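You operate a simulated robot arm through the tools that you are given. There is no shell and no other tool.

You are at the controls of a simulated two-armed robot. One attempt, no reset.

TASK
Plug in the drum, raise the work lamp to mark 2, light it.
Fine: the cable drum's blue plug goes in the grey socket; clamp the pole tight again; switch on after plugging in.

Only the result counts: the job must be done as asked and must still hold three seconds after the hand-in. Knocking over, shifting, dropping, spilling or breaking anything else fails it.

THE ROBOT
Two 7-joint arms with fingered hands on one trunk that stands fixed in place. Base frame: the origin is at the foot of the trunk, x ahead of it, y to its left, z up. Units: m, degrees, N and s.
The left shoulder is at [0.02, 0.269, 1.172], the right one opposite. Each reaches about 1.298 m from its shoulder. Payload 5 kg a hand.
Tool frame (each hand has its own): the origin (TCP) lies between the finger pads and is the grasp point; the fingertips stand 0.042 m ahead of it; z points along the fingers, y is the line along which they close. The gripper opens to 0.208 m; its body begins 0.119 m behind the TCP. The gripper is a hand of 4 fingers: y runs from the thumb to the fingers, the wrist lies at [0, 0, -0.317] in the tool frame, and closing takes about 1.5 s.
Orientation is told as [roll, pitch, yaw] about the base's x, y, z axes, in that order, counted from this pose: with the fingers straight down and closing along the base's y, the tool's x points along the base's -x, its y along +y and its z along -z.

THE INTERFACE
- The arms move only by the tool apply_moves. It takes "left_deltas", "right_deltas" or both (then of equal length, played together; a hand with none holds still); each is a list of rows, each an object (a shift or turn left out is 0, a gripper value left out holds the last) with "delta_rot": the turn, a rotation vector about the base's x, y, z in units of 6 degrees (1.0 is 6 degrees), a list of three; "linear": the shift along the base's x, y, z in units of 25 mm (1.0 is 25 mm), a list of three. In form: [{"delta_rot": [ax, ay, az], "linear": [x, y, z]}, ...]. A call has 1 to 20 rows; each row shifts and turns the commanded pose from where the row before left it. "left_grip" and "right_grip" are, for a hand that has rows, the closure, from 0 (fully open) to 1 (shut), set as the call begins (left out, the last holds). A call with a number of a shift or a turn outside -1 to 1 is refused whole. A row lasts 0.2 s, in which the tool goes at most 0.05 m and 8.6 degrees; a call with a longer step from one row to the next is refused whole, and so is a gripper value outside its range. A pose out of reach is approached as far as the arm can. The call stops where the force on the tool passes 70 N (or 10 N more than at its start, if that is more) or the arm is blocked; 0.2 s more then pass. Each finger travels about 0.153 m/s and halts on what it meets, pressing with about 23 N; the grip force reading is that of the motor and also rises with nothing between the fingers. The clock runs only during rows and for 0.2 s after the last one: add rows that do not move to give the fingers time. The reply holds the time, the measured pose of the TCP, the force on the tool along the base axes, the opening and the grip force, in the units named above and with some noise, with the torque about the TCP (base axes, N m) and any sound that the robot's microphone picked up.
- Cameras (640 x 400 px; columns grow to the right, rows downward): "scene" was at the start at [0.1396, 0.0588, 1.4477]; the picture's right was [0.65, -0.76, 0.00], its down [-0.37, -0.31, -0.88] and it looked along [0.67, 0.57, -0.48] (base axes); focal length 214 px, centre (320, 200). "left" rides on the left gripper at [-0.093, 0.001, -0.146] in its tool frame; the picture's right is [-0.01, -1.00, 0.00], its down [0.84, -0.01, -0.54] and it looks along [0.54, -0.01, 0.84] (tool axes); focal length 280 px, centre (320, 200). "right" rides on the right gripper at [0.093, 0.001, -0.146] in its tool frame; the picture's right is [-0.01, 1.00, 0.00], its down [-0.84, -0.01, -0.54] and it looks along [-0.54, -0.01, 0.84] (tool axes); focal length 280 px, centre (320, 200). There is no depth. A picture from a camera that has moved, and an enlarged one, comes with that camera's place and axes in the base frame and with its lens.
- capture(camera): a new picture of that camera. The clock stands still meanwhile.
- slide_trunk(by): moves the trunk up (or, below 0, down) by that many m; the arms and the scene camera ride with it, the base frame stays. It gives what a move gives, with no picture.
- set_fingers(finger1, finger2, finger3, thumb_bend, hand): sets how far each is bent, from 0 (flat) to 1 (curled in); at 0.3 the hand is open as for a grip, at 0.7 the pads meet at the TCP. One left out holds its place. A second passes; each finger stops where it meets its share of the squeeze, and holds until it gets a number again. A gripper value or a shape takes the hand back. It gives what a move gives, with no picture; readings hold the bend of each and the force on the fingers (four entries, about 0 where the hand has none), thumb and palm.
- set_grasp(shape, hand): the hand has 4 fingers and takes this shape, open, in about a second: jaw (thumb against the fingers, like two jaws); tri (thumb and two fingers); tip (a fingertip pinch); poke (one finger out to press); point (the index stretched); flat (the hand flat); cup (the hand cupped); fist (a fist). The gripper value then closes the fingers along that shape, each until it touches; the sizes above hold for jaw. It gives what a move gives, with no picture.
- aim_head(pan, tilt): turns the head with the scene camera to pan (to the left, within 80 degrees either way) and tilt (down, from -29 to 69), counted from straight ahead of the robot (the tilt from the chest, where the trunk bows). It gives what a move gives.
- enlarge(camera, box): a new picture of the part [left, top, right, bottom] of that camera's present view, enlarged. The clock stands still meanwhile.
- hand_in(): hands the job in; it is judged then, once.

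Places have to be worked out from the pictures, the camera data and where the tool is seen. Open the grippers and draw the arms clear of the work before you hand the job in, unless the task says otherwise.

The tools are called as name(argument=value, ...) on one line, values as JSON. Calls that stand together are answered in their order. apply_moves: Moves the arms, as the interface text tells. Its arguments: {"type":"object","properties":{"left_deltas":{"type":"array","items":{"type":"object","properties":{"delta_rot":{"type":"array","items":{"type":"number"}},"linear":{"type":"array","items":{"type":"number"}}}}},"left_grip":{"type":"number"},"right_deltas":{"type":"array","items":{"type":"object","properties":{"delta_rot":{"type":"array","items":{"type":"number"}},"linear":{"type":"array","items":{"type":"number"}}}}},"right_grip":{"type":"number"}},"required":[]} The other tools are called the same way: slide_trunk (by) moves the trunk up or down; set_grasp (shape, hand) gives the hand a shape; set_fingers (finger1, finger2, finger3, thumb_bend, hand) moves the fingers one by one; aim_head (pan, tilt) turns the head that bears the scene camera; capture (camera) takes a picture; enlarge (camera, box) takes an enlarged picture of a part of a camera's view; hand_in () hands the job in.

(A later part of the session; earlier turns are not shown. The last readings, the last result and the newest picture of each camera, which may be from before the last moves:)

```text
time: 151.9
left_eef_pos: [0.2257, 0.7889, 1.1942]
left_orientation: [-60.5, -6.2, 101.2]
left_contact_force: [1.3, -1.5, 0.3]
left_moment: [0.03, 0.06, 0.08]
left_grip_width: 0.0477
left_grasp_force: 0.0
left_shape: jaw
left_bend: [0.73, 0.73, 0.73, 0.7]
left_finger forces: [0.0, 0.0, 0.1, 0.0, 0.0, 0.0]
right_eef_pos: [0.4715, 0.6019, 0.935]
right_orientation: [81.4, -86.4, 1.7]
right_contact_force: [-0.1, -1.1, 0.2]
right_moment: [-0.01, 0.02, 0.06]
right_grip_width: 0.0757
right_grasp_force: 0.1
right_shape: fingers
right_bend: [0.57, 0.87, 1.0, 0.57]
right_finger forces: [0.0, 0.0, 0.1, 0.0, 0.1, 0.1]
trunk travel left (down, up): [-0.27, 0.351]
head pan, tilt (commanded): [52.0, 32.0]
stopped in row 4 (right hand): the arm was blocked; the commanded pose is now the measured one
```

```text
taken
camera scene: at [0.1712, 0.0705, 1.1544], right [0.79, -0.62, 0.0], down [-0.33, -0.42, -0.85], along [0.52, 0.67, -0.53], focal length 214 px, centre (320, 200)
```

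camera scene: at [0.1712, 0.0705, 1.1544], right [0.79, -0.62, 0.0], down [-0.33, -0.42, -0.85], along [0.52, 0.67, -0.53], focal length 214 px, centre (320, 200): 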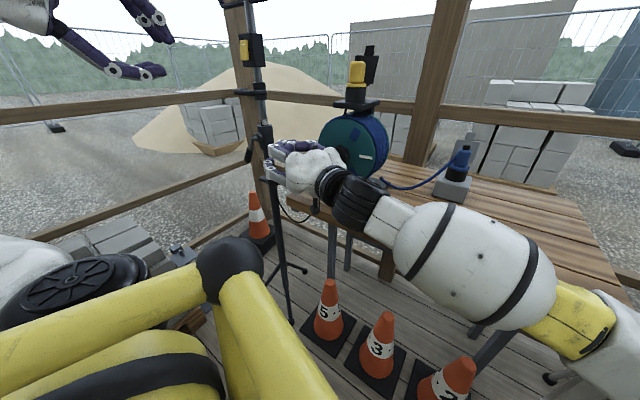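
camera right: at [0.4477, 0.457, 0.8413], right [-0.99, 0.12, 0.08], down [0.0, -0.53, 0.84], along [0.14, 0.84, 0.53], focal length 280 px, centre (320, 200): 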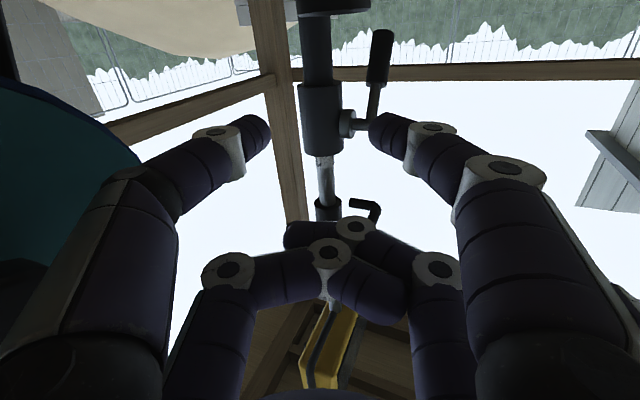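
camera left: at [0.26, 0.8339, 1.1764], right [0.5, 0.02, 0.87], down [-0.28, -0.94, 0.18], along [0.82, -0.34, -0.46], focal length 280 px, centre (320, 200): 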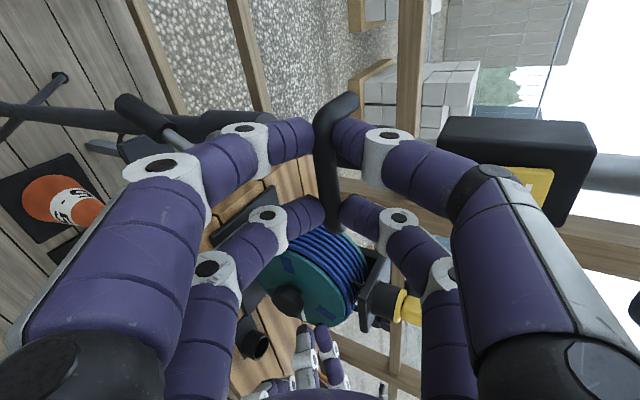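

At this low trunk the right arm gets blocked short of the lever. A compromise height is needed: I back the right hand a little and raise the trunk 0.15 m (the left wrist should still have enough room with a slightly steeper tilt).

apply_moves(right_deltas=[{"linear": [-0.5, -0.8, 0], "delta_rot": [0.2, 0, -0.1]}, {"linear": [-0.8, -0.6, 0], "delta_rot": [0.4, 0, -0.2]}, {"linear": [-0.8, -0.4, 0], "delta_rot": [0.4, 0, -0.2]}, {}])

slide_trunk(by=0.15)

capture(camera="scene")

```text
time: 152.9
left_eef_pos: [0.2237, 0.7902, 1.1948]
left_orientation: [-60.5, -6.1, 101.2]
left_contact_force: [-0.3, -0.5, -0.3]
left_moment: [-0.02, -0.02, -0.02]
left_grip_width: 0.0476
left_grasp_force: 0.0
left_shape: jaw
left_bend: [0.73, 0.73, 0.73, 0.7]
left_finger forces: [0.0, 0.0, 0.0, 0.0, 0.1, 0.0]
right_eef_pos: [0.4139, 0.561, 0.9374]
right_orientation: [141.9, -83.1, -61.0]
right_contact_force: [0.3, 1.0, -0.5]
right_moment: [0.02, -0.02, 0.04]
right_grip_width: 0.0758
right_grasp_force: 0.0
right_shape: fingers
right_bend: [0.57, 0.87, 1.0, 0.57]
right_finger forces: [0.0, 0.0, 0.0, 0.0, 0.0, 0.0]
trunk travel left (down, up): [-0.27, 0.351]
head pan, tilt (commanded): [52.0, 32.0]
```

```text
time: 154.7
left_eef_pos: [0.2249, 0.7916, 1.344]
left_orientation: [-60.4, -6.1, 101.2]
left_contact_force: [0.3, 0.3, -0.9]
left_moment: [0.0, 0.0, -0.01]
left_grip_width: 0.0478
left_grasp_force: 0.1
left_shape: jaw
left_bend: [0.73, 0.73, 0.73, 0.7]
left_finger forces: [0.0, 0.1, 0.1, 0.1, 0.1, 0.0]
right_eef_pos: [0.4125, 0.56, 1.0849]
right_orientation: [141.1, -83.0, -60.5]
right_contact_force: [-0.1, 0.6, 0.5]
right_moment: [0.03, 0.0, -0.01]
right_grip_width: 0.0758
right_grasp_force: 0.1
right_shape: fingers
right_bend: [0.57, 0.87, 1.0, 0.57]
right_finger forces: [0.0, 0.0, 0.0, 0.2, 0.0, 0.1]
trunk travel left (down, up): [-0.42, 0.201]
head pan, tilt (commanded): [52.0, 32.0]
```

```text
taken
camera scene: at [0.1337, 0.071, 1.3111], right [0.79, -0.62, 0.0], down [-0.33, -0.42, -0.85], along [0.52, 0.67, -0.53], focal length 214 px, centre (320, 200)
```

scene: 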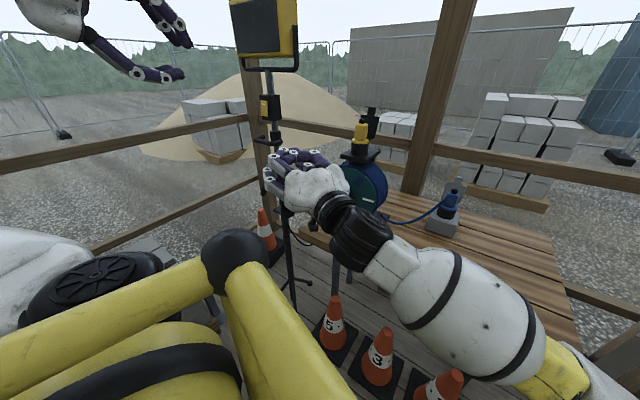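

Now I lower the right hand to lever height again at this trunk height, and check it can advance toward the lever.

apply_moves(right_deltas=[{"linear": [0, 0, -0.9]}, {"linear": [0, 0, -0.9]}, {"linear": [0, 0, -0.9]}, {"linear": [0, 0, -0.9]}, {"linear": [0, 0, -0.9]}, {"linear": [0, 0, -0.9]}, {"linear": [0, 0.6, -0.3]}, {"linear": [0, 0.6, 0]}, {"linear": [0, 0.6, 0]}, {"linear": [0, 0.6, 0]}, {}])

capture(camera="right")

capture(camera="scene")

```text
time: 157.1
left_eef_pos: [0.2242, 0.7898, 1.3438]
left_orientation: [-60.5, -6.0, 101.2]
left_contact_force: [-0.3, 0.3, 0.6]
left_moment: [-0.03, 0.01, -0.05]
left_grip_width: 0.0476
left_grasp_force: 0.2
left_shape: jaw
left_bend: [0.73, 0.73, 0.73, 0.7]
left_finger forces: [0.1, 0.1, 0.0, 0.0, 0.1, 0.0]
right_eef_pos: [0.4119, 0.6205, 0.9431]
right_orientation: [141.7, -83.2, -60.9]
right_contact_force: [0.4, 0.0, 0.9]
right_moment: [-0.05, 0.02, -0.02]
right_grip_width: 0.076
right_grasp_force: 0.1
right_shape: fingers
right_bend: [0.57, 0.87, 1.0, 0.57]
right_finger forces: [0.0, 0.0, 0.1, 0.1, 0.0, 0.0]
trunk travel left (down, up): [-0.42, 0.201]
head pan, tilt (commanded): [52.0, 32.0]
```

```text
taken
camera right: at [0.3822, 0.4874, 0.8349], right [-0.98, 0.15, 0.09], down [-0.03, -0.62, 0.78], along [0.18, 0.77, 0.61], focal length 280 px, centre (320, 200)
```

right: 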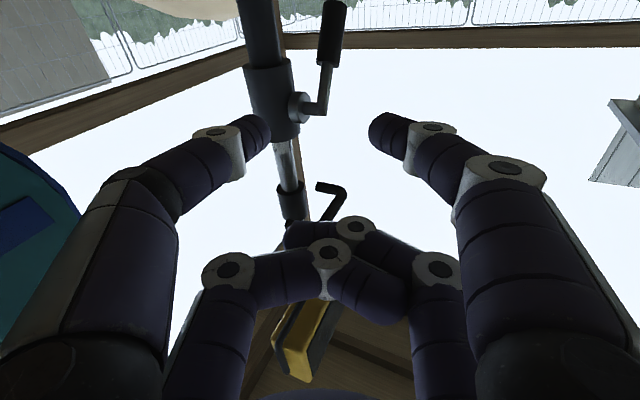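

```text
taken
camera scene: at [0.1335, 0.0709, 1.3113], right [0.79, -0.62, 0.0], down [-0.33, -0.42, -0.85], along [0.52, 0.67, -0.53], focal length 214 px, centre (320, 200)
```

scene: 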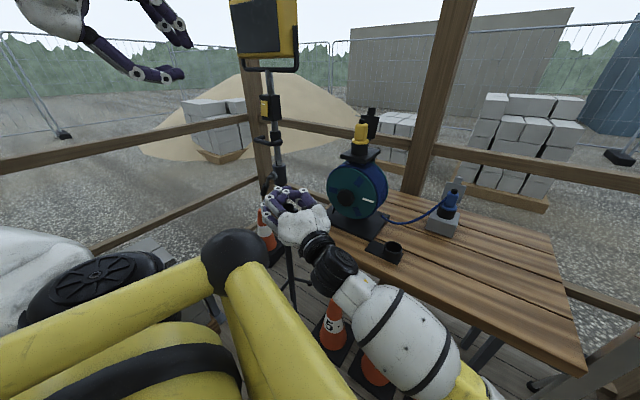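

The right arm tracks exactly at this height. Now I bring the left hand to its pre-grasp behind the handle with a slightly steeper tilt.

apply_moves(left_deltas=[{"linear": [0.4, -0.14, -0.88], "delta_rot": [-0.046, 0.184, 0]}, {"linear": [0.4, -0.14, -0.88], "delta_rot": [-0.046, 0.184, 0]}, {"linear": [0.4, -0.14, -0.88], "delta_rot": [-0.046, 0.184, 0]}, {"linear": [0.4, -0.14, -0.88], "delta_rot": [-0.046, 0.184, 0]}, {"linear": [0.4, -0.14, -0.88], "delta_rot": [-0.046, 0.184, 0]}, {"linear": [0.4, -0.14, -0.88], "delta_rot": [-0.046, 0.184, 0]}, {"linear": [0.4, -0.14, -0.7], "delta_rot": [-0.046, 0.184, 0]}, {}], left_grip=0.77)

capture(camera="left")

enlarge(camera="left", box=[220, 60, 420, 240])

```text
time: 158.9
left_eef_pos: [0.2935, 0.7638, 1.1948]
left_orientation: [-52.5, -5.7, 100.4]
left_contact_force: [0.1, 0.6, -0.2]
left_moment: [0.0, -0.01, -0.02]
left_grip_width: 0.0478
left_grasp_force: 0.1
left_shape: jaw
left_bend: [0.73, 0.73, 0.73, 0.7]
left_finger forces: [0.1, 0.0, 0.0, 0.0, 0.0, 0.0]
right_eef_pos: [0.4136, 0.6202, 0.9433]
right_orientation: [141.7, -83.0, -60.8]
right_contact_force: [0.1, 0.1, -1.1]
right_moment: [0.03, 0.02, 0.03]
right_grip_width: 0.0758
right_grasp_force: 0.0
right_shape: fingers
right_bend: [0.57, 0.87, 1.0, 0.57]
right_finger forces: [0.0, 0.0, 0.1, 0.0, 0.1, 0.0]
trunk travel left (down, up): [-0.42, 0.201]
head pan, tilt (commanded): [52.0, 32.0]
```

```text
taken
camera left: at [0.1634, 0.8259, 1.291], right [0.61, 0.05, 0.79], down [-0.26, -0.93, 0.25], along [0.75, -0.36, -0.56], focal length 280 px, centre (320, 200)
```

left: 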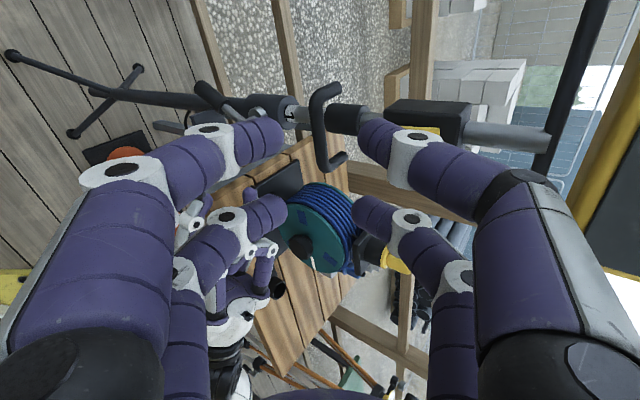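

```text
2.22 times, centred on (320, 150) of left
camera zoom: at [0.1634, 0.8259, 1.291], right [0.61, 0.05, 0.79], down [-0.26, -0.93, 0.25], along [0.75, -0.36, -0.56], focal length 623 px, centre (320, 311)
```

zoom: 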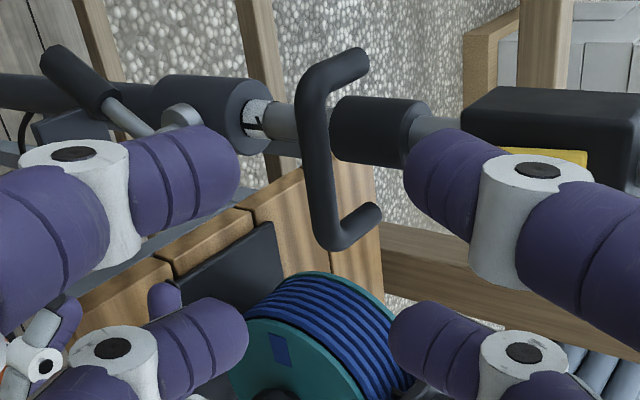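

The handle is in view between the digits. I correct sideways/down and advance along the finger direction most of the way.

apply_moves(left_deltas=[{"linear": [-0.15, -0.7, -0.45]}, {"linear": [0.746, 0.194, -0.586]}, {"linear": [0.746, 0.194, -0.586]}, {"linear": [0.746, 0.194, -0.586]}, {"linear": [0.746, 0.194, -0.586]}, {}])

enlarge(camera="left", box=[200, 60, 440, 260])

enlarge(camera="scene", box=[220, 60, 330, 170])

```text
time: 160.3
left_eef_pos: [0.3669, 0.7684, 1.1225]
left_orientation: [-52.5, -5.5, 100.4]
left_contact_force: [-0.1, -0.4, 0.0]
left_moment: [-0.03, 0.02, -0.01]
left_grip_width: 0.0476
left_grasp_force: 0.1
left_shape: jaw
left_bend: [0.73, 0.73, 0.73, 0.7]
left_finger forces: [0.1, 0.0, 0.0, 0.0, 0.1, 0.0]
right_eef_pos: [0.4128, 0.6201, 0.9437]
right_orientation: [141.6, -83.1, -60.8]
right_contact_force: [-1.1, 0.7, 0.6]
right_moment: [0.06, -0.05, -0.01]
right_grip_width: 0.0757
right_grasp_force: 0.1
right_shape: fingers
right_bend: [0.57, 0.87, 1.0, 0.57]
right_finger forces: [0.0, 0.1, 0.0, 0.1, 0.1, 0.0]
trunk travel left (down, up): [-0.42, 0.201]
head pan, tilt (commanded): [52.0, 32.0]
```

```text
2.00 times, centred on (320, 160) of left
camera zoom: at [0.2363, 0.8304, 1.2188], right [0.61, 0.05, 0.79], down [-0.26, -0.93, 0.25], along [0.75, -0.36, -0.56], focal length 561 px, centre (320, 280)
```

zoom: 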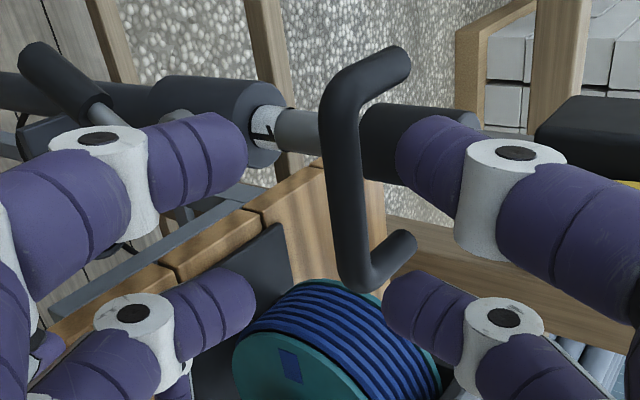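

```text
3.64 times, centred on (275, 115) of scene
camera zoom: at [0.1338, 0.0711, 1.3113], right [0.79, -0.62, 0.0], down [-0.33, -0.42, -0.85], along [0.52, 0.67, -0.53], focal length 780 px, centre (484, 509)
```

zoom: 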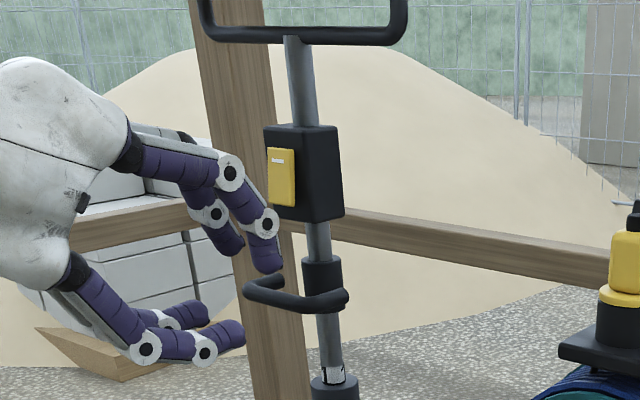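

Good alignment. I advance the last 4.4 cm and then close on the bar.

apply_moves(left_deltas=[{"linear": [0.73, 0.14, -0.5]}, {"linear": [0.73, 0.14, -0.49]}, {}])

enlarge(camera="scene", box=[220, 60, 330, 170])

apply_moves(left_deltas=[{}, {}, {}, {}, {}, {}], left_grip=1)

enlarge(camera="scene", box=[220, 60, 330, 170])

```text
time: 161.1
left_eef_pos: [0.4033, 0.7737, 1.0997]
left_orientation: [-52.5, -5.7, 100.5]
left_contact_force: [0.9, -0.4, -0.1]
left_moment: [-0.05, 0.02, -0.04]
left_grip_width: 0.048
left_grasp_force: 0.1
left_shape: jaw
left_bend: [0.73, 0.73, 0.73, 0.7]
left_finger forces: [0.0, 0.0, 0.0, 0.0, 0.0, 0.0]
right_eef_pos: [0.4128, 0.6212, 0.9442]
right_orientation: [141.6, -83.0, -60.8]
right_contact_force: [-0.1, 0.0, -0.6]
right_moment: [0.07, -0.04, -0.01]
right_grip_width: 0.0759
right_grasp_force: 0.0
right_shape: fingers
right_bend: [0.57, 0.87, 1.0, 0.57]
right_finger forces: [0.0, 0.0, 0.0, 0.1, 0.1, 0.0]
trunk travel left (down, up): [-0.42, 0.201]
head pan, tilt (commanded): [52.0, 32.0]
```

```text
3.64 times, centred on (275, 115) of scene
camera zoom: at [0.1337, 0.0709, 1.3113], right [0.79, -0.62, 0.0], down [-0.33, -0.42, -0.85], along [0.52, 0.67, -0.53], focal length 780 px, centre (484, 509)
```

zoom: 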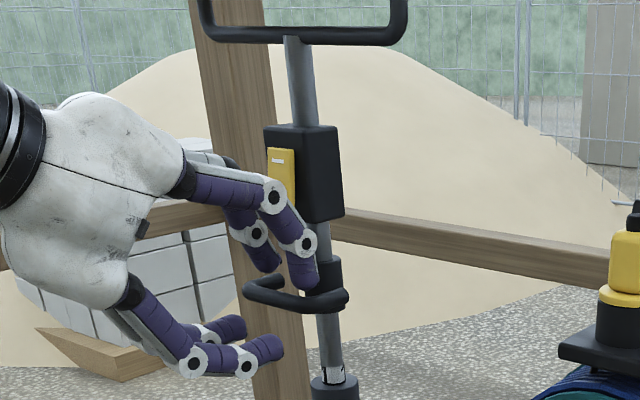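

```text
time: 162.5
left_eef_pos: [0.4052, 0.7744, 1.0997]
left_orientation: [-52.4, -5.6, 100.3]
left_contact_force: [4.0, 0.9, -1.0]
left_moment: [-0.07, -0.07, 0.13]
left_grip_width: 0.0122
left_grasp_force: 23.2
left_shape: jaw
left_bend: [0.69, 0.7, 0.73, 0.7]
left_finger forces: [19.3, 18.2, 19.4, 0.0, 20.6, 0.1]
right_eef_pos: [0.4128, 0.6215, 0.9437]
right_orientation: [141.6, -83.1, -60.8]
right_contact_force: [0.5, -0.7, 0.2]
right_moment: [0.01, -0.01, 0.02]
right_grip_width: 0.0759
right_grasp_force: 0.1
right_shape: fingers
right_bend: [0.57, 0.87, 1.0, 0.57]
right_finger forces: [0.1, 0.1, 0.1, 0.0, 0.1, 0.0]
trunk travel left (down, up): [-0.42, 0.201]
head pan, tilt (commanded): [52.0, 32.0]
```

```text
3.64 times, centred on (275, 115) of scene
camera zoom: at [0.1338, 0.0709, 1.3113], right [0.79, -0.62, 0.0], down [-0.33, -0.42, -0.85], along [0.52, 0.67, -0.53], focal length 780 px, centre (484, 509)
```

zoom: 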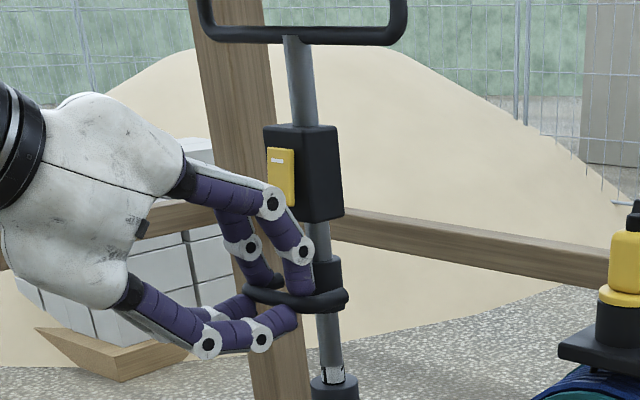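

Left hand grips the handle firmly. Now the right: I narrow the cage slightly and align it with the lever along its approach line.

set_fingers(hand="right", finger1=0.61, thumb_bend=0.61)

apply_moves(right_deltas=[{"linear": [-0.4, 0.1, -0.8]}, {"linear": [-0.4, 0.2, -0.8]}, {"linear": [-0.1, 0.2, -0.7]}, {"linear": [0.12, 0.7, 0.065]}, {"linear": [0.12, 0.7, 0.065]}, {"linear": [0.12, 0.7, 0.065]}, {}])

capture(camera="right")

capture(camera="left")

enlarge(camera="scene", box=[230, 130, 340, 240])

```text
time: 163.5
left_eef_pos: [0.404, 0.7746, 1.099]
left_orientation: [-52.6, -5.6, 100.4]
left_contact_force: [4.6, 0.9, -0.6]
left_moment: [-0.09, -0.08, 0.08]
left_grip_width: 0.0122
left_grasp_force: 22.9
left_shape: jaw
left_bend: [0.69, 0.7, 0.73, 0.7]
left_finger forces: [19.2, 18.1, 19.6, 0.0, 20.7, 0.1]
right_eef_pos: [0.4123, 0.62, 0.9431]
right_orientation: [141.6, -83.1, -60.8]
right_contact_force: [0.4, 0.2, 1.1]
right_moment: [0.0, 0.02, -0.02]
right_grip_width: 0.0558
right_grasp_force: 0.1
right_shape: fingers
right_bend: [0.61, 0.87, 1.0, 0.61]
right_finger forces: [0.0, 0.0, 0.0, 0.0, 0.0, 0.0]
trunk travel left (down, up): [-0.42, 0.201]
head pan, tilt (commanded): [52.0, 32.0]
```

```text
time: 164.6
left_eef_pos: [0.4037, 0.7725, 1.0994]
left_orientation: [-52.4, -5.8, 100.4]
left_contact_force: [1.6, 1.5, -3.4]
left_moment: [-0.13, 0.03, 0.11]
left_grip_width: 0.0119
left_grasp_force: 22.7
left_shape: jaw
left_bend: [0.69, 0.7, 0.73, 0.7]
left_finger forces: [21.0, 20.6, 20.3, 0.0, 20.5, 0.0]
right_eef_pos: [0.4219, 0.6387, 0.8574]
right_orientation: [128.4, -84.4, -49.5]
right_contact_force: [-2.9, -40.4, -7.9]
right_moment: [-2.02, 0.46, -1.74]
right_grip_width: 0.0545
right_grasp_force: 20.5
right_shape: fingers
right_bend: [0.61, 0.87, 1.0, 0.6]
right_finger forces: [0.0, 0.0, 0.0, 0.0, 40.8, 0.0]
right hand out of reach, approached as far as the arm can: row 5
trunk travel left (down, up): [-0.42, 0.201]
head pan, tilt (commanded): [52.0, 32.0]
stopped in row 5 (right hand): the force on the tool passed its limit at 94 N (the readings are from after the stop); the commanded pose is now the measured one
```

```text
taken
camera right: at [0.386, 0.5041, 0.7534], right [-0.98, 0.19, 0.09], down [-0.04, -0.59, 0.81], along [0.21, 0.78, 0.59], focal length 280 px, centre (320, 200)
```

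right: 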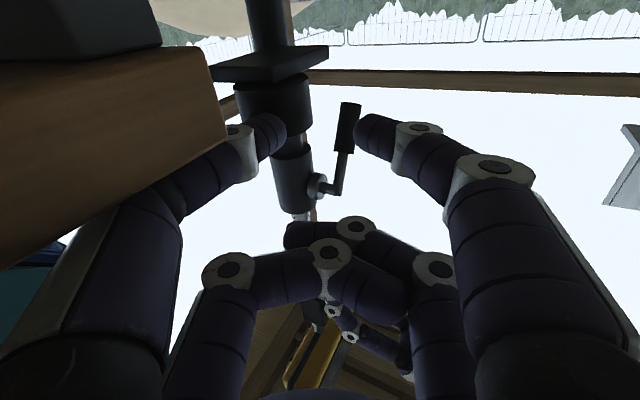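

```text
taken
camera left: at [0.2733, 0.8357, 1.1968], right [0.61, 0.05, 0.79], down [-0.25, -0.93, 0.25], along [0.75, -0.35, -0.56], focal length 280 px, centre (320, 200)
```

left: 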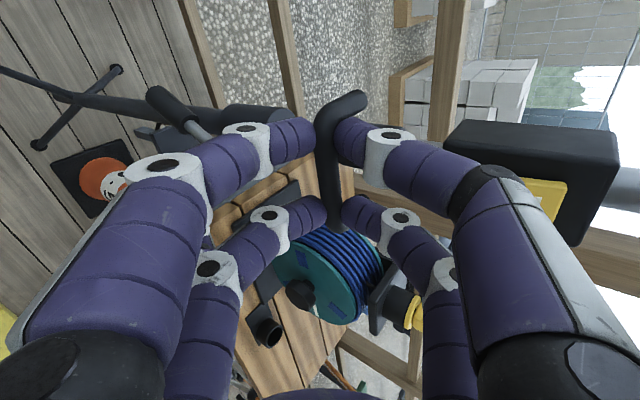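

```text
3.64 times, centred on (285, 185) of scene
camera zoom: at [0.1337, 0.0691, 1.3113], right [0.79, -0.62, 0.0], down [-0.33, -0.42, -0.85], along [0.52, 0.67, -0.53], focal length 780 px, centre (447, 254)
```

zoom: 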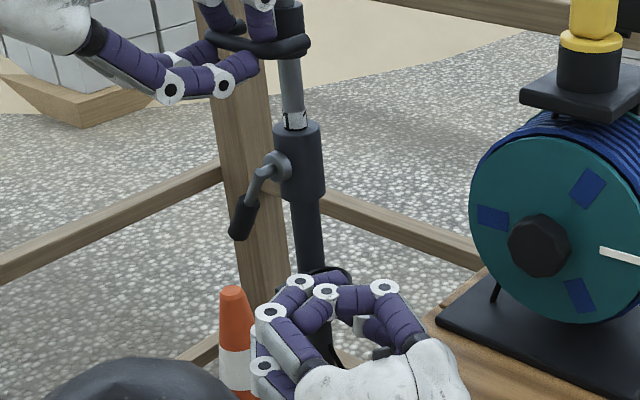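

The right hand drifted low and bumped the mast's cup. I back it off at once and check the mast hasn't moved.

apply_moves(right_deltas=[{"linear": [-0.2, -0.8, 0]}, {"linear": [-0.4, -0.8, 0.3]}, {"linear": [-0.4, -0.6, 0.8]}, {"linear": [0, 0, 0.9]}, {}])

capture(camera="scene")

enlarge(camera="scene", box=[230, 100, 340, 240])

```text
time: 165.8
left_eef_pos: [0.4034, 0.7741, 1.1002]
left_orientation: [-52.4, -5.8, 100.5]
left_contact_force: [8.2, -12.9, 2.2]
left_moment: [-0.28, -0.24, -0.4]
left_grip_width: 0.012
left_grasp_force: 23.2
left_shape: jaw
left_bend: [0.69, 0.7, 0.73, 0.7]
left_finger forces: [19.4, 19.3, 21.2, 0.0, 22.4, 0.0]
right_eef_pos: [0.3939, 0.5855, 0.9101]
right_orientation: [129.7, -84.3, -50.6]
right_contact_force: [0.4, 0.3, 0.5]
right_moment: [-0.01, 0.03, -0.01]
right_grip_width: 0.0553
right_grasp_force: 0.0
right_shape: fingers
right_bend: [0.61, 0.87, 1.0, 0.61]
right_finger forces: [0.0, 0.0, 0.0, 0.0, 0.0, 0.0]
trunk travel left (down, up): [-0.42, 0.201]
head pan, tilt (commanded): [52.0, 32.0]
```

```text
taken
camera scene: at [0.134, 0.0698, 1.3113], right [0.79, -0.62, 0.0], down [-0.33, -0.42, -0.85], along [0.52, 0.67, -0.53], focal length 214 px, centre (320, 200)
```

scene: 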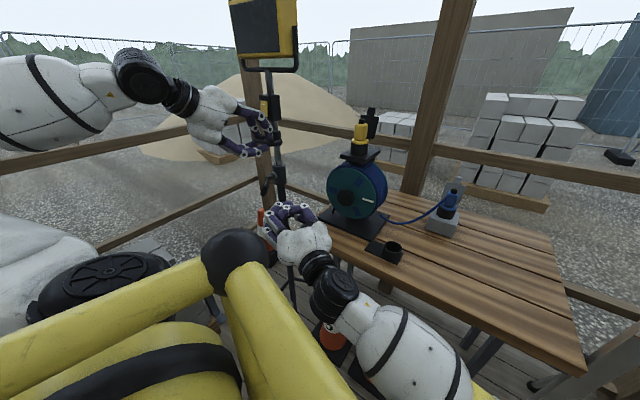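

```text
2.86 times, centred on (285, 170) of scene
camera zoom: at [0.134, 0.0698, 1.3113], right [0.79, -0.62, 0.0], down [-0.33, -0.42, -0.85], along [0.52, 0.67, -0.53], focal length 613 px, centre (420, 286)
```

zoom: 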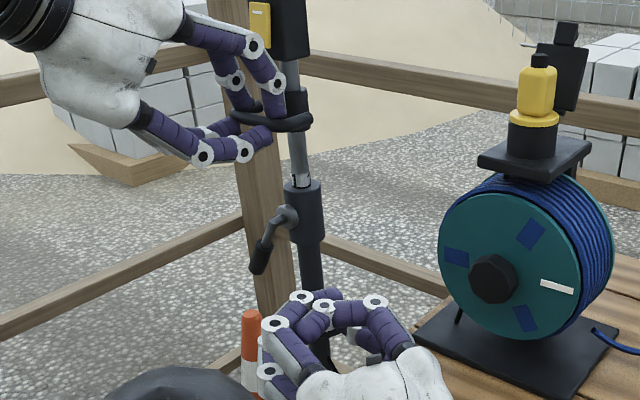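

The mast looks unmoved (collar still ≈ (0.496, 0.80)). The right wrist's bearing is the limit, so I try approaching with the fingers pointing slightly back toward the robot (yaw ≈ 95°), hand a bit further from the robot, above the cup.

apply_moves(right_deltas=[{"linear": [0.4, 0, 0.2], "delta_rot": [0, 0, 0.7]}, {"linear": [0.4, 0, 0.2], "delta_rot": [0, 0, 0.7]}, {"linear": [0.4, 0, 0.2], "delta_rot": [0, 0, 0.7]}, {"linear": [0.4, 0, 0.2], "delta_rot": [0, 0, 0.6]}, {}])

capture(camera="right")

enlarge(camera="scene", box=[230, 130, 400, 270])

```text
time: 167.0
left_eef_pos: [0.4034, 0.7749, 1.1005]
left_orientation: [-52.5, -5.7, 100.5]
left_contact_force: [9.6, -16.9, 0.1]
left_moment: [-0.32, -0.17, -0.48]
left_grip_width: 0.0119
left_grasp_force: 22.8
left_shape: jaw
left_bend: [0.69, 0.7, 0.73, 0.7]
left_finger forces: [19.8, 19.7, 20.9, 0.0, 22.2, 0.1]
right_eef_pos: [0.434, 0.5876, 0.9305]
right_orientation: [129.8, -84.4, -34.5]
right_contact_force: [-0.1, 0.1, -0.4]
right_moment: [-0.01, 0.02, 0.01]
right_grip_width: 0.0551
right_grasp_force: 0.0
right_shape: fingers
right_bend: [0.61, 0.87, 1.0, 0.61]
right_finger forces: [0.0, 0.1, 0.0, 0.0, 0.0, 0.1]
trunk travel left (down, up): [-0.42, 0.201]
head pan, tilt (commanded): [52.0, 32.0]
```

```text
taken
camera right: at [0.4384, 0.4482, 0.826], right [-0.99, -0.1, 0.09], down [0.13, -0.58, 0.8], along [-0.02, 0.81, 0.59], focal length 280 px, centre (320, 200)
```

right: 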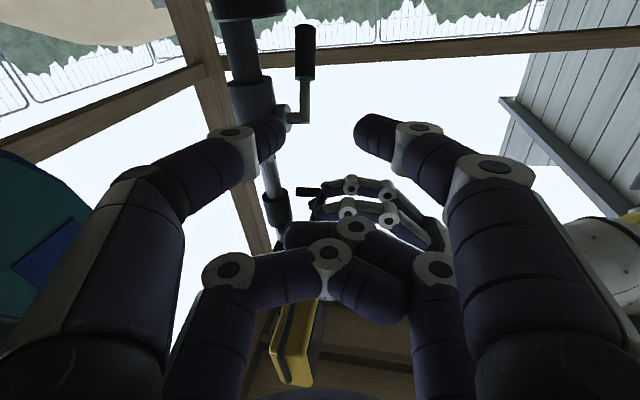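

```text
2.86 times, centred on (315, 200) of scene
camera zoom: at [0.1342, 0.0697, 1.3113], right [0.79, -0.62, 0.0], down [-0.33, -0.42, -0.85], along [0.52, 0.67, -0.53], focal length 613 px, centre (334, 200)
```

zoom: 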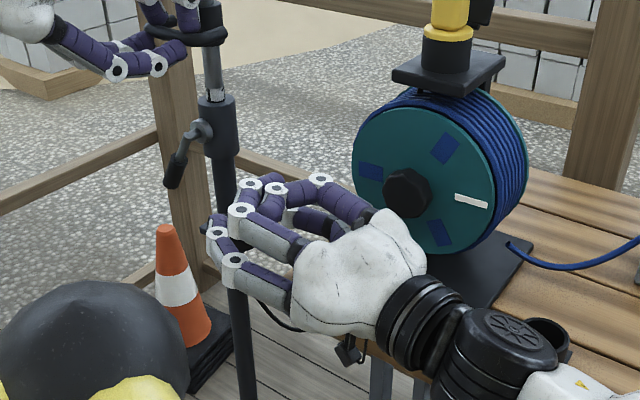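

The cage is lined up with the lever. I advance in small steps toward it, watching that position is tracked.

apply_moves(right_deltas=[{"linear": [-0.05, 0.7, -0.08]}, {"linear": [-0.05, 0.7, -0.08]}, {"linear": [-0.05, 0.7, -0.08]}, {}], left_deltas=[{"linear": [0, -0.05, 0]}, {"linear": [0, -0.05, 0]}, {"linear": [0, -0.05, 0]}, {}])

capture(camera="right")

```text
time: 168.0
left_eef_pos: [0.4029, 0.7733, 1.0993]
left_orientation: [-52.4, -5.7, 100.7]
left_contact_force: [16.2, 16.8, 1.5]
left_moment: [0.12, -0.29, 0.44]
left_grip_width: 0.0112
left_grasp_force: 22.8
left_shape: jaw
left_bend: [0.7, 0.7, 0.72, 0.7]
left_finger forces: [15.6, 14.9, 22.5, 0.0, 22.6, 0.0]
right_eef_pos: [0.4451, 0.6355, 0.9186]
right_orientation: [126.9, -84.4, -32.3]
right_contact_force: [0.6, -0.7, -0.1]
right_moment: [0.0, 0.04, 0.04]
right_grip_width: 0.0552
right_grasp_force: 0.0
right_shape: fingers
right_bend: [0.61, 0.87, 1.0, 0.61]
right_finger forces: [0.1, 0.1, 0.0, 0.0, 0.0, 0.0]
trunk travel left (down, up): [-0.42, 0.201]
head pan, tilt (commanded): [52.0, 32.0]
```

```text
taken
camera right: at [0.4468, 0.4951, 0.8149], right [-0.99, -0.08, 0.09], down [0.12, -0.58, 0.81], along [-0.01, 0.81, 0.58], focal length 280 px, centre (320, 200)
```

right: 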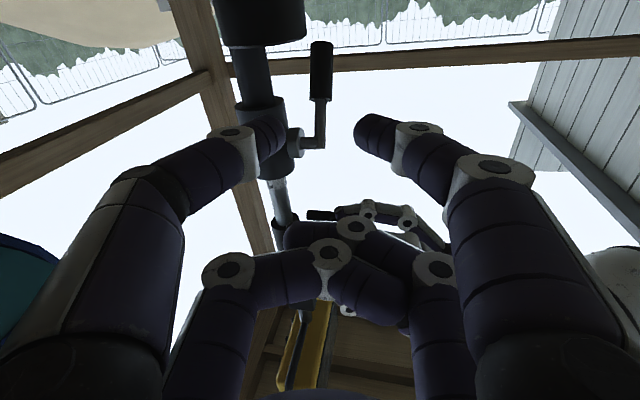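

I relieve the left hand's side load by 2 mm, and continue the right hand's advance with a slight −x correction.

apply_moves(right_deltas=[{"linear": [-0.2, 0.7, -0.05]}, {"linear": [-0.2, 0.7, -0.05]}, {}], left_deltas=[{"linear": [0.04, 0.04, 0]}, {"linear": [0.04, 0.04, 0]}, {}])

capture(camera="scene")

```text
time: 168.6
left_eef_pos: [0.4017, 0.7728, 1.1005]
left_orientation: [-52.4, -5.6, 100.7]
left_contact_force: [0.6, -2.2, 3.2]
left_moment: [-0.11, -0.15, -0.02]
left_grip_width: 0.0109
left_grasp_force: 22.8
left_shape: jaw
left_bend: [0.71, 0.7, 0.72, 0.7]
left_finger forces: [19.1, 19.6, 19.6, 0.1, 20.9, 0.0]
right_eef_pos: [0.4748, 0.6348, 0.9094]
right_orientation: [121.0, -83.7, -28.4]
right_contact_force: [-27.3, -12.6, 13.4]
right_moment: [-3.21, 2.92, -4.08]
right_grip_width: 0.055
right_grasp_force: 0.1
right_shape: fingers
right_bend: [0.61, 0.87, 1.0, 0.61]
right_finger forces: [0.1, 0.1, 0.0, 0.0, 0.0, 0.1]
right hand out of reach, approached as far as the arm can: row 2
trunk travel left (down, up): [-0.42, 0.201]
head pan, tilt (commanded): [52.0, 32.0]
stopped in row 2 (right hand): the force on the tool passed its limit at 81 N (the readings are from after the stop); the commanded pose is now the measured one
```

```text
taken
camera scene: at [0.1316, 0.0696, 1.3119], right [0.79, -0.61, 0.0], down [-0.32, -0.42, -0.85], along [0.52, 0.67, -0.53], focal length 214 px, centre (320, 200)
```

scene: 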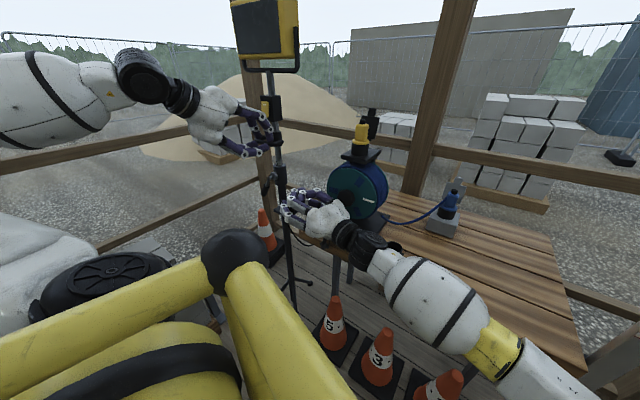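

The right hand swung out and touched something (the drum side). I retreat it immediately toward −x/−y and check the drum.

apply_moves(right_deltas=[{"linear": [-0.6, -0.5, 0.1]}, {"linear": [-0.8, -0.6, 0.2]}, {"linear": [-0.8, -0.8, 0.2]}, {"linear": [-0.4, -1, 0.2]}, {"linear": [0, -1, 0.2]}, {"linear": [0, -1, 0.2]}, {}])

capture(camera="scene")

enlarge(camera="scene", box=[300, 90, 480, 260])

```text
time: 170.2
left_eef_pos: [0.4023, 0.7733, 1.099]
left_orientation: [-52.5, -5.7, 100.7]
left_contact_force: [-22.9, -4.7, 12.7]
left_moment: [-0.06, -0.06, 0.1]
left_grip_width: 0.0119
left_grasp_force: 22.8
left_shape: jaw
left_bend: [0.71, 0.7, 0.73, 0.7]
left_finger forces: [25.9, 27.1, 22.3, 0.0, 24.6, 0.0]
right_eef_pos: [0.4099, 0.5147, 0.9386]
right_orientation: [122.4, -84.1, -29.8]
right_contact_force: [0.4, 0.0, -0.4]
right_moment: [0.01, -0.01, 0.03]
right_grip_width: 0.0552
right_grasp_force: 0.2
right_shape: fingers
right_bend: [0.61, 0.87, 1.0, 0.61]
right_finger forces: [0.1, 0.0, 0.0, 0.0, 0.0, 0.0]
trunk travel left (down, up): [-0.42, 0.201]
head pan, tilt (commanded): [52.0, 32.0]
```

```text
taken
camera scene: at [0.1319, 0.0696, 1.3116], right [0.79, -0.62, 0.0], down [-0.33, -0.42, -0.85], along [0.52, 0.67, -0.53], focal length 214 px, centre (320, 200)
```

scene: 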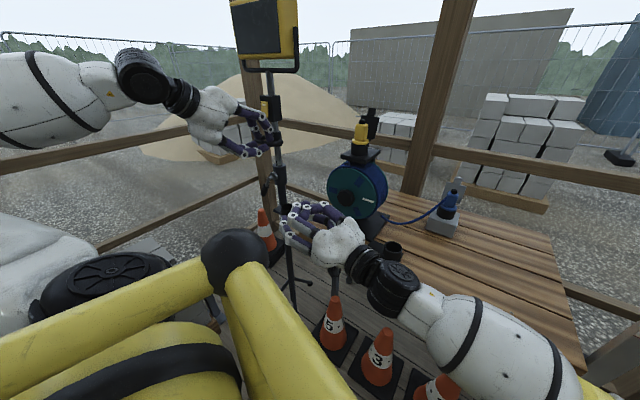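

```text
2.35 times, centred on (390, 175) of scene
camera zoom: at [0.1319, 0.0696, 1.3116], right [0.79, -0.62, 0.0], down [-0.33, -0.42, -0.85], along [0.52, 0.67, -0.53], focal length 505 px, centre (155, 259)
```

zoom: 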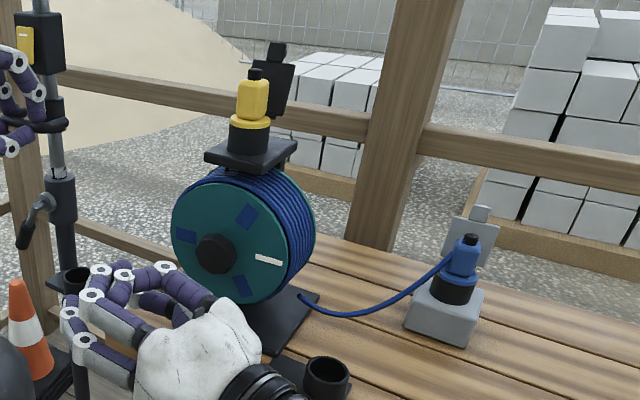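

The drum seems in place (within a few mm). The lever is just beyond this arm's bearing limit with curled digits, so I test the "poke" shape, whose stretched finger may give the extra reach.

set_grasp(hand="right", shape="poke")

capture(camera="right")

enlarge(camera="scene", box=[250, 150, 400, 270])

```text
time: 171.1
left_eef_pos: [0.4019, 0.7735, 1.0998]
left_orientation: [-52.4, -5.7, 100.6]
left_contact_force: [-22.8, -3.7, 15.4]
left_moment: [-0.05, -0.12, 0.11]
left_grip_width: 0.0118
left_grasp_force: 22.6
left_shape: jaw
left_bend: [0.71, 0.7, 0.73, 0.7]
left_finger forces: [26.0, 26.9, 22.5, 0.0, 25.1, 0.0]
right_eef_pos: [0.4103, 0.5152, 0.939]
right_orientation: [122.4, -84.2, -29.8]
right_contact_force: [0.2, 0.7, 0.6]
right_moment: [0.03, 0.01, 0.0]
right_grip_width: 0.0
right_grasp_force: 0.1
right_shape: poke
right_bend: [1.0, 1.0, 1.0, 0.33]
right_finger forces: [0.0, 0.0, 0.1, 0.1, 0.0, 0.0]
trunk travel left (down, up): [-0.42, 0.201]
head pan, tilt (commanded): [52.0, 32.0]
```

```text
taken
camera right: at [0.4063, 0.3746, 0.8358], right [-0.99, -0.05, 0.1], down [0.11, -0.58, 0.81], along [0.02, 0.81, 0.58], focal length 280 px, centre (320, 200)
```

right: 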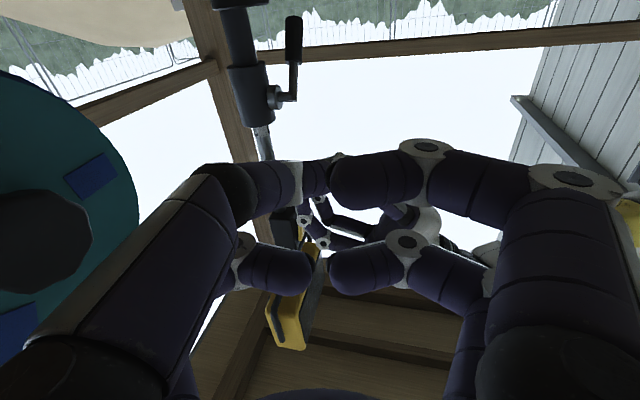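

```text
3.33 times, centred on (325, 210) of scene
camera zoom: at [0.1317, 0.0698, 1.3116], right [0.79, -0.62, 0.0], down [-0.32, -0.42, -0.85], along [0.52, 0.67, -0.53], focal length 715 px, centre (303, 167)
```

zoom: 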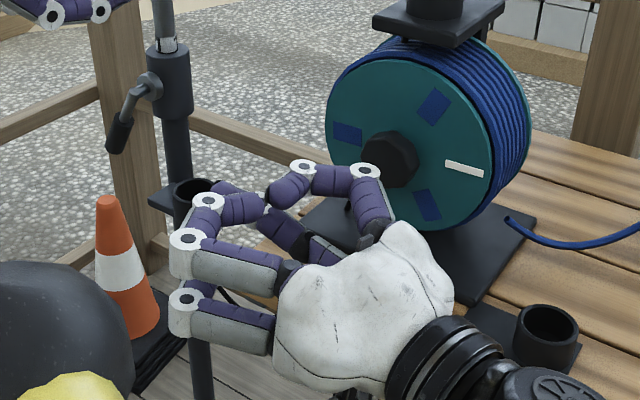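

"Poke" gives no long straight finger here. I test one digit fully flat (finger 2 = 0) to see how far it reaches forward.

set_fingers(hand="right", finger1=1.0, finger2=0.0, finger3=1.0, thumb_bend=0.6)

enlarge(camera="scene", box=[250, 150, 400, 270])

capture(camera="right")

```text
time: 172.1
left_eef_pos: [0.4021, 0.7731, 1.0994]
left_orientation: [-52.3, -5.7, 100.6]
left_contact_force: [-22.8, -3.6, 14.5]
left_moment: [0.0, -0.14, 0.14]
left_grip_width: 0.012
left_grasp_force: 23.1
left_shape: jaw
left_bend: [0.71, 0.7, 0.73, 0.7]
left_finger forces: [25.8, 26.8, 22.6, 0.0, 25.4, 0.0]
right_eef_pos: [0.409, 0.5158, 0.9389]
right_orientation: [122.5, -84.1, -29.8]
right_contact_force: [0.2, 0.2, 0.1]
right_moment: [0.0, 0.0, 0.01]
right_grip_width: 0.0712
right_grasp_force: 0.1
right_shape: fingers
right_bend: [1.0, 0.0, 1.0, 0.6]
right_finger forces: [0.0, 0.1, 0.0, 0.0, 0.1, 0.0]
trunk travel left (down, up): [-0.42, 0.201]
head pan, tilt (commanded): [52.0, 32.0]
```

```text
3.33 times, centred on (325, 210) of scene
camera zoom: at [0.1317, 0.0699, 1.3117], right [0.79, -0.62, 0.0], down [-0.32, -0.42, -0.85], along [0.52, 0.67, -0.53], focal length 715 px, centre (303, 167)
```

zoom: 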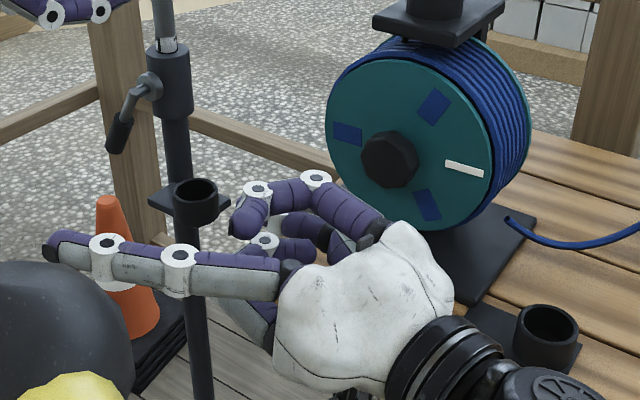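

```text
taken
camera right: at [0.4062, 0.3746, 0.8358], right [-0.99, -0.05, 0.1], down [0.11, -0.58, 0.81], along [0.02, 0.81, 0.58], focal length 280 px, centre (320, 200)
```

right: 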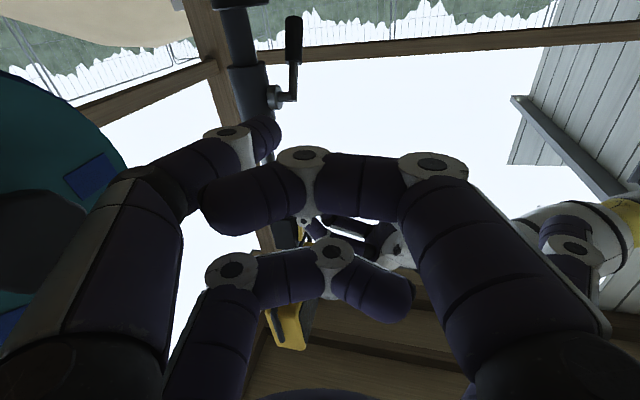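

New plan that suits both arms with a high trunk: the right hand supports the handle from below at its right side (a bearing it can reach), and the left hand works the lever. First I release the handle and back the left hand out.

apply_moves(left_deltas=[{}, {}, {}, {"linear": [-0.4, -0.1, 0.3]}, {"linear": [-0.75, -0.2, 0.58]}, {"linear": [-0.75, -0.2, 0.58]}, {"linear": [-0.75, -0.2, 0.58]}, {"linear": [-0.75, 0, 0.58]}, {"linear": [-0.75, 0.2, 0.3]}, {"linear": [-0.5, 0.3, 0]}], left_grip=0.77)

apply_moves(right_deltas=[{"linear": [0, -0.5, 0]}, {"linear": [0, -0.5, 0]}, {}])

slide_trunk(by=0.18)

capture(camera="scene")

```text
time: 174.3
left_eef_pos: [0.2878, 0.7668, 1.1707]
left_orientation: [-52.3, -5.7, 100.6]
left_contact_force: [-1.0, 0.9, -0.3]
left_moment: [0.0, 0.02, 0.01]
left_grip_width: 0.0474
left_grasp_force: 0.0
left_shape: jaw
left_bend: [0.73, 0.73, 0.73, 0.7]
left_finger forces: [0.0, 0.0, 0.0, 0.0, 0.0, 0.0]
right_eef_pos: [0.4108, 0.5158, 0.9368]
right_orientation: [121.7, -84.2, -29.1]
right_contact_force: [-0.3, -0.1, -0.2]
right_moment: [-0.04, -0.01, -0.05]
right_grip_width: 0.0714
right_grasp_force: 0.0
right_shape: fingers
right_bend: [1.0, 0.0, 1.0, 0.6]
right_finger forces: [0.0, 0.0, 0.0, 0.0, 0.0, 0.0]
trunk travel left (down, up): [-0.42, 0.201]
head pan, tilt (commanded): [52.0, 32.0]
```

```text
time: 175.1
left_eef_pos: [0.2878, 0.7683, 1.1718]
left_orientation: [-52.3, -5.7, 100.6]
left_contact_force: [-0.3, -0.1, -0.5]
left_moment: [0.0, -0.02, 0.0]
left_grip_width: 0.0479
left_grasp_force: 0.1
left_shape: jaw
left_bend: [0.73, 0.73, 0.73, 0.7]
left_finger forces: [0.1, 0.0, 0.0, 0.0, 0.1, 0.1]
right_eef_pos: [0.4104, 0.4906, 0.9366]
right_orientation: [121.5, -84.0, -29.0]
right_contact_force: [0.4, 0.3, 0.2]
right_moment: [0.04, 0.02, 0.0]
right_grip_width: 0.0715
right_grasp_force: 0.0
right_shape: fingers
right_bend: [1.0, 0.0, 1.0, 0.6]
right_finger forces: [0.0, 0.0, 0.1, 0.1, 0.0, 0.0]
trunk travel left (down, up): [-0.42, 0.201]
head pan, tilt (commanded): [52.0, 32.0]
```

```text
time: 177.1
left_eef_pos: [0.2879, 0.7684, 1.3506]
left_orientation: [-52.2, -5.8, 100.6]
left_contact_force: [-0.5, -0.2, 0.6]
left_moment: [-0.02, -0.04, 0.03]
left_grip_width: 0.0476
left_grasp_force: 0.1
left_shape: jaw
left_bend: [0.73, 0.73, 0.73, 0.7]
left_finger forces: [0.1, 0.0, 0.0, 0.0, 0.1, 0.0]
right_eef_pos: [0.4115, 0.4908, 1.1161]
right_orientation: [121.4, -84.1, -28.9]
right_contact_force: [-0.2, -0.3, -0.1]
right_moment: [0.01, 0.0, 0.01]
right_grip_width: 0.0714
right_grasp_force: 0.1
right_shape: fingers
right_bend: [1.0, 0.0, 1.0, 0.6]
right_finger forces: [0.0, 0.0, 0.1, 0.0, 0.0, 0.1]
trunk travel left (down, up): [-0.6, 0.021]
head pan, tilt (commanded): [52.0, 32.0]
```

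```text
taken
camera scene: at [0.1248, 0.071, 1.4925], right [0.79, -0.62, 0.0], down [-0.33, -0.42, -0.85], along [0.52, 0.67, -0.53], focal length 214 px, centre (320, 200)
```

scene: 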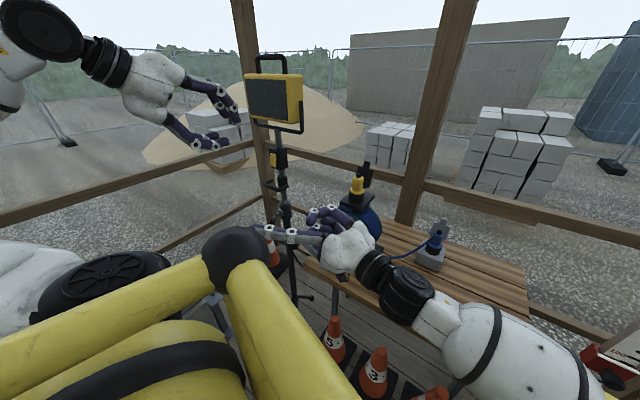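

Trunk is high again. I close the right hand (its upper closed pair will act as a small shelf), yaw it to about 85°, and bring it below the handle's right corner, still short of it.

set_grasp(hand="right", shape="jaw")

apply_moves(right_deltas=[{"linear": [0.2, 0.6, -0.4], "delta_rot": [0, 0, -0.3]}, {"linear": [0.2, 0.6, -0.6], "delta_rot": [0, 0, -0.3]}, {"linear": [0.2, 0.7, -0.6], "delta_rot": [0, 0, -0.3]}, {"linear": [0.2, 0.7, -0.7], "delta_rot": [0, 0, -0.3]}, {"linear": [0.2, 0.7, -0.7]}, {"linear": [0.2, 0.7, -0.6]}, {}, {}], right_grip=1)

capture(camera="right")

enlarge(camera="scene", box=[240, 130, 400, 270])

```text
time: 178.0
left_eef_pos: [0.2865, 0.7685, 1.3511]
left_orientation: [-52.4, -5.7, 100.5]
left_contact_force: [-0.3, 0.6, -0.5]
left_moment: [-0.02, 0.0, 0.03]
left_grip_width: 0.0476
left_grasp_force: 0.0
left_shape: jaw
left_bend: [0.73, 0.73, 0.73, 0.7]
left_finger forces: [0.1, 0.0, 0.1, 0.1, 0.0, 0.0]
right_eef_pos: [0.4116, 0.4922, 1.1162]
right_orientation: [121.5, -84.0, -29.0]
right_contact_force: [-0.4, 0.0, -0.5]
right_moment: [-0.02, -0.04, 0.0]
right_grip_width: 0.208
right_grasp_force: 0.0
right_shape: jaw
right_bend: [0.3, 0.3, 0.3, 0.3]
right_finger forces: [0.0, 0.1, 0.0, 0.0, 0.0, 0.0]
trunk travel left (down, up): [-0.6, 0.021]
head pan, tilt (commanded): [52.0, 32.0]
```

```text
time: 179.8
left_eef_pos: [0.2861, 0.7687, 1.3512]
left_orientation: [-52.3, -5.7, 100.7]
left_contact_force: [0.8, 0.7, 0.4]
left_moment: [0.03, -0.03, 0.04]
left_grip_width: 0.0478
left_grasp_force: 0.0
left_shape: jaw
left_bend: [0.73, 0.73, 0.73, 0.7]
left_finger forces: [0.0, 0.0, 0.0, 0.0, 0.1, 0.1]
right_eef_pos: [0.4408, 0.5916, 1.0273]
right_orientation: [121.6, -84.1, -36.2]
right_contact_force: [-0.1, -0.2, 0.7]
right_moment: [-0.01, 0.01, 0.04]
right_grip_width: 0.0002
right_grasp_force: 23.5
right_shape: jaw
right_bend: [0.7, 0.7, 0.7, 0.7]
right_finger forces: [0.1, 0.0, 0.1, 0.1, 0.0, 0.1]
trunk travel left (down, up): [-0.6, 0.021]
head pan, tilt (commanded): [52.0, 32.0]
```

```text
taken
camera right: at [0.4185, 0.4517, 0.9246], right [-0.99, 0.08, 0.1], down [0.04, -0.59, 0.81], along [0.12, 0.8, 0.58], focal length 280 px, centre (320, 200)
```

right: 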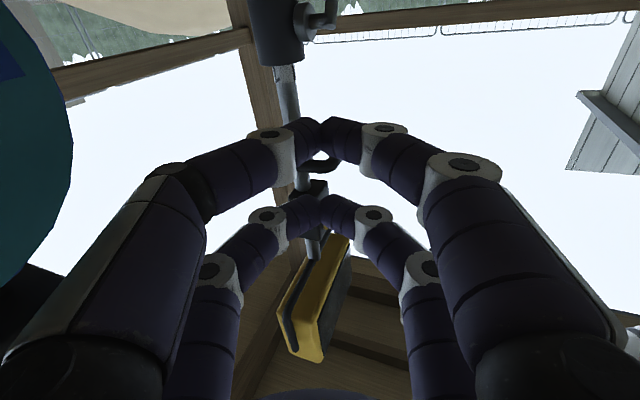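

```text
2.86 times, centred on (320, 200) of scene
camera zoom: at [0.1247, 0.0709, 1.4927], right [0.79, -0.62, 0.0], down [-0.33, -0.42, -0.85], along [0.52, 0.67, -0.53], focal length 613 px, centre (320, 200)
```

zoom: 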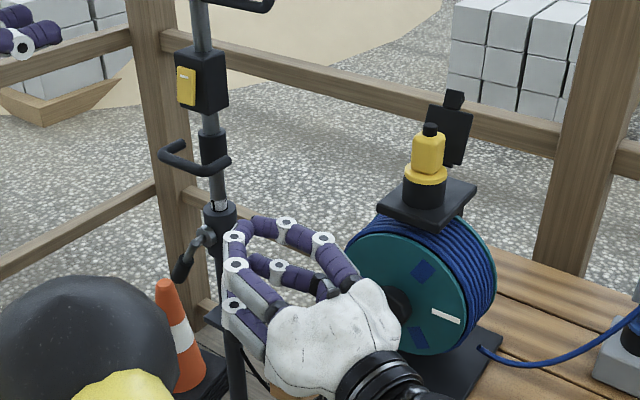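

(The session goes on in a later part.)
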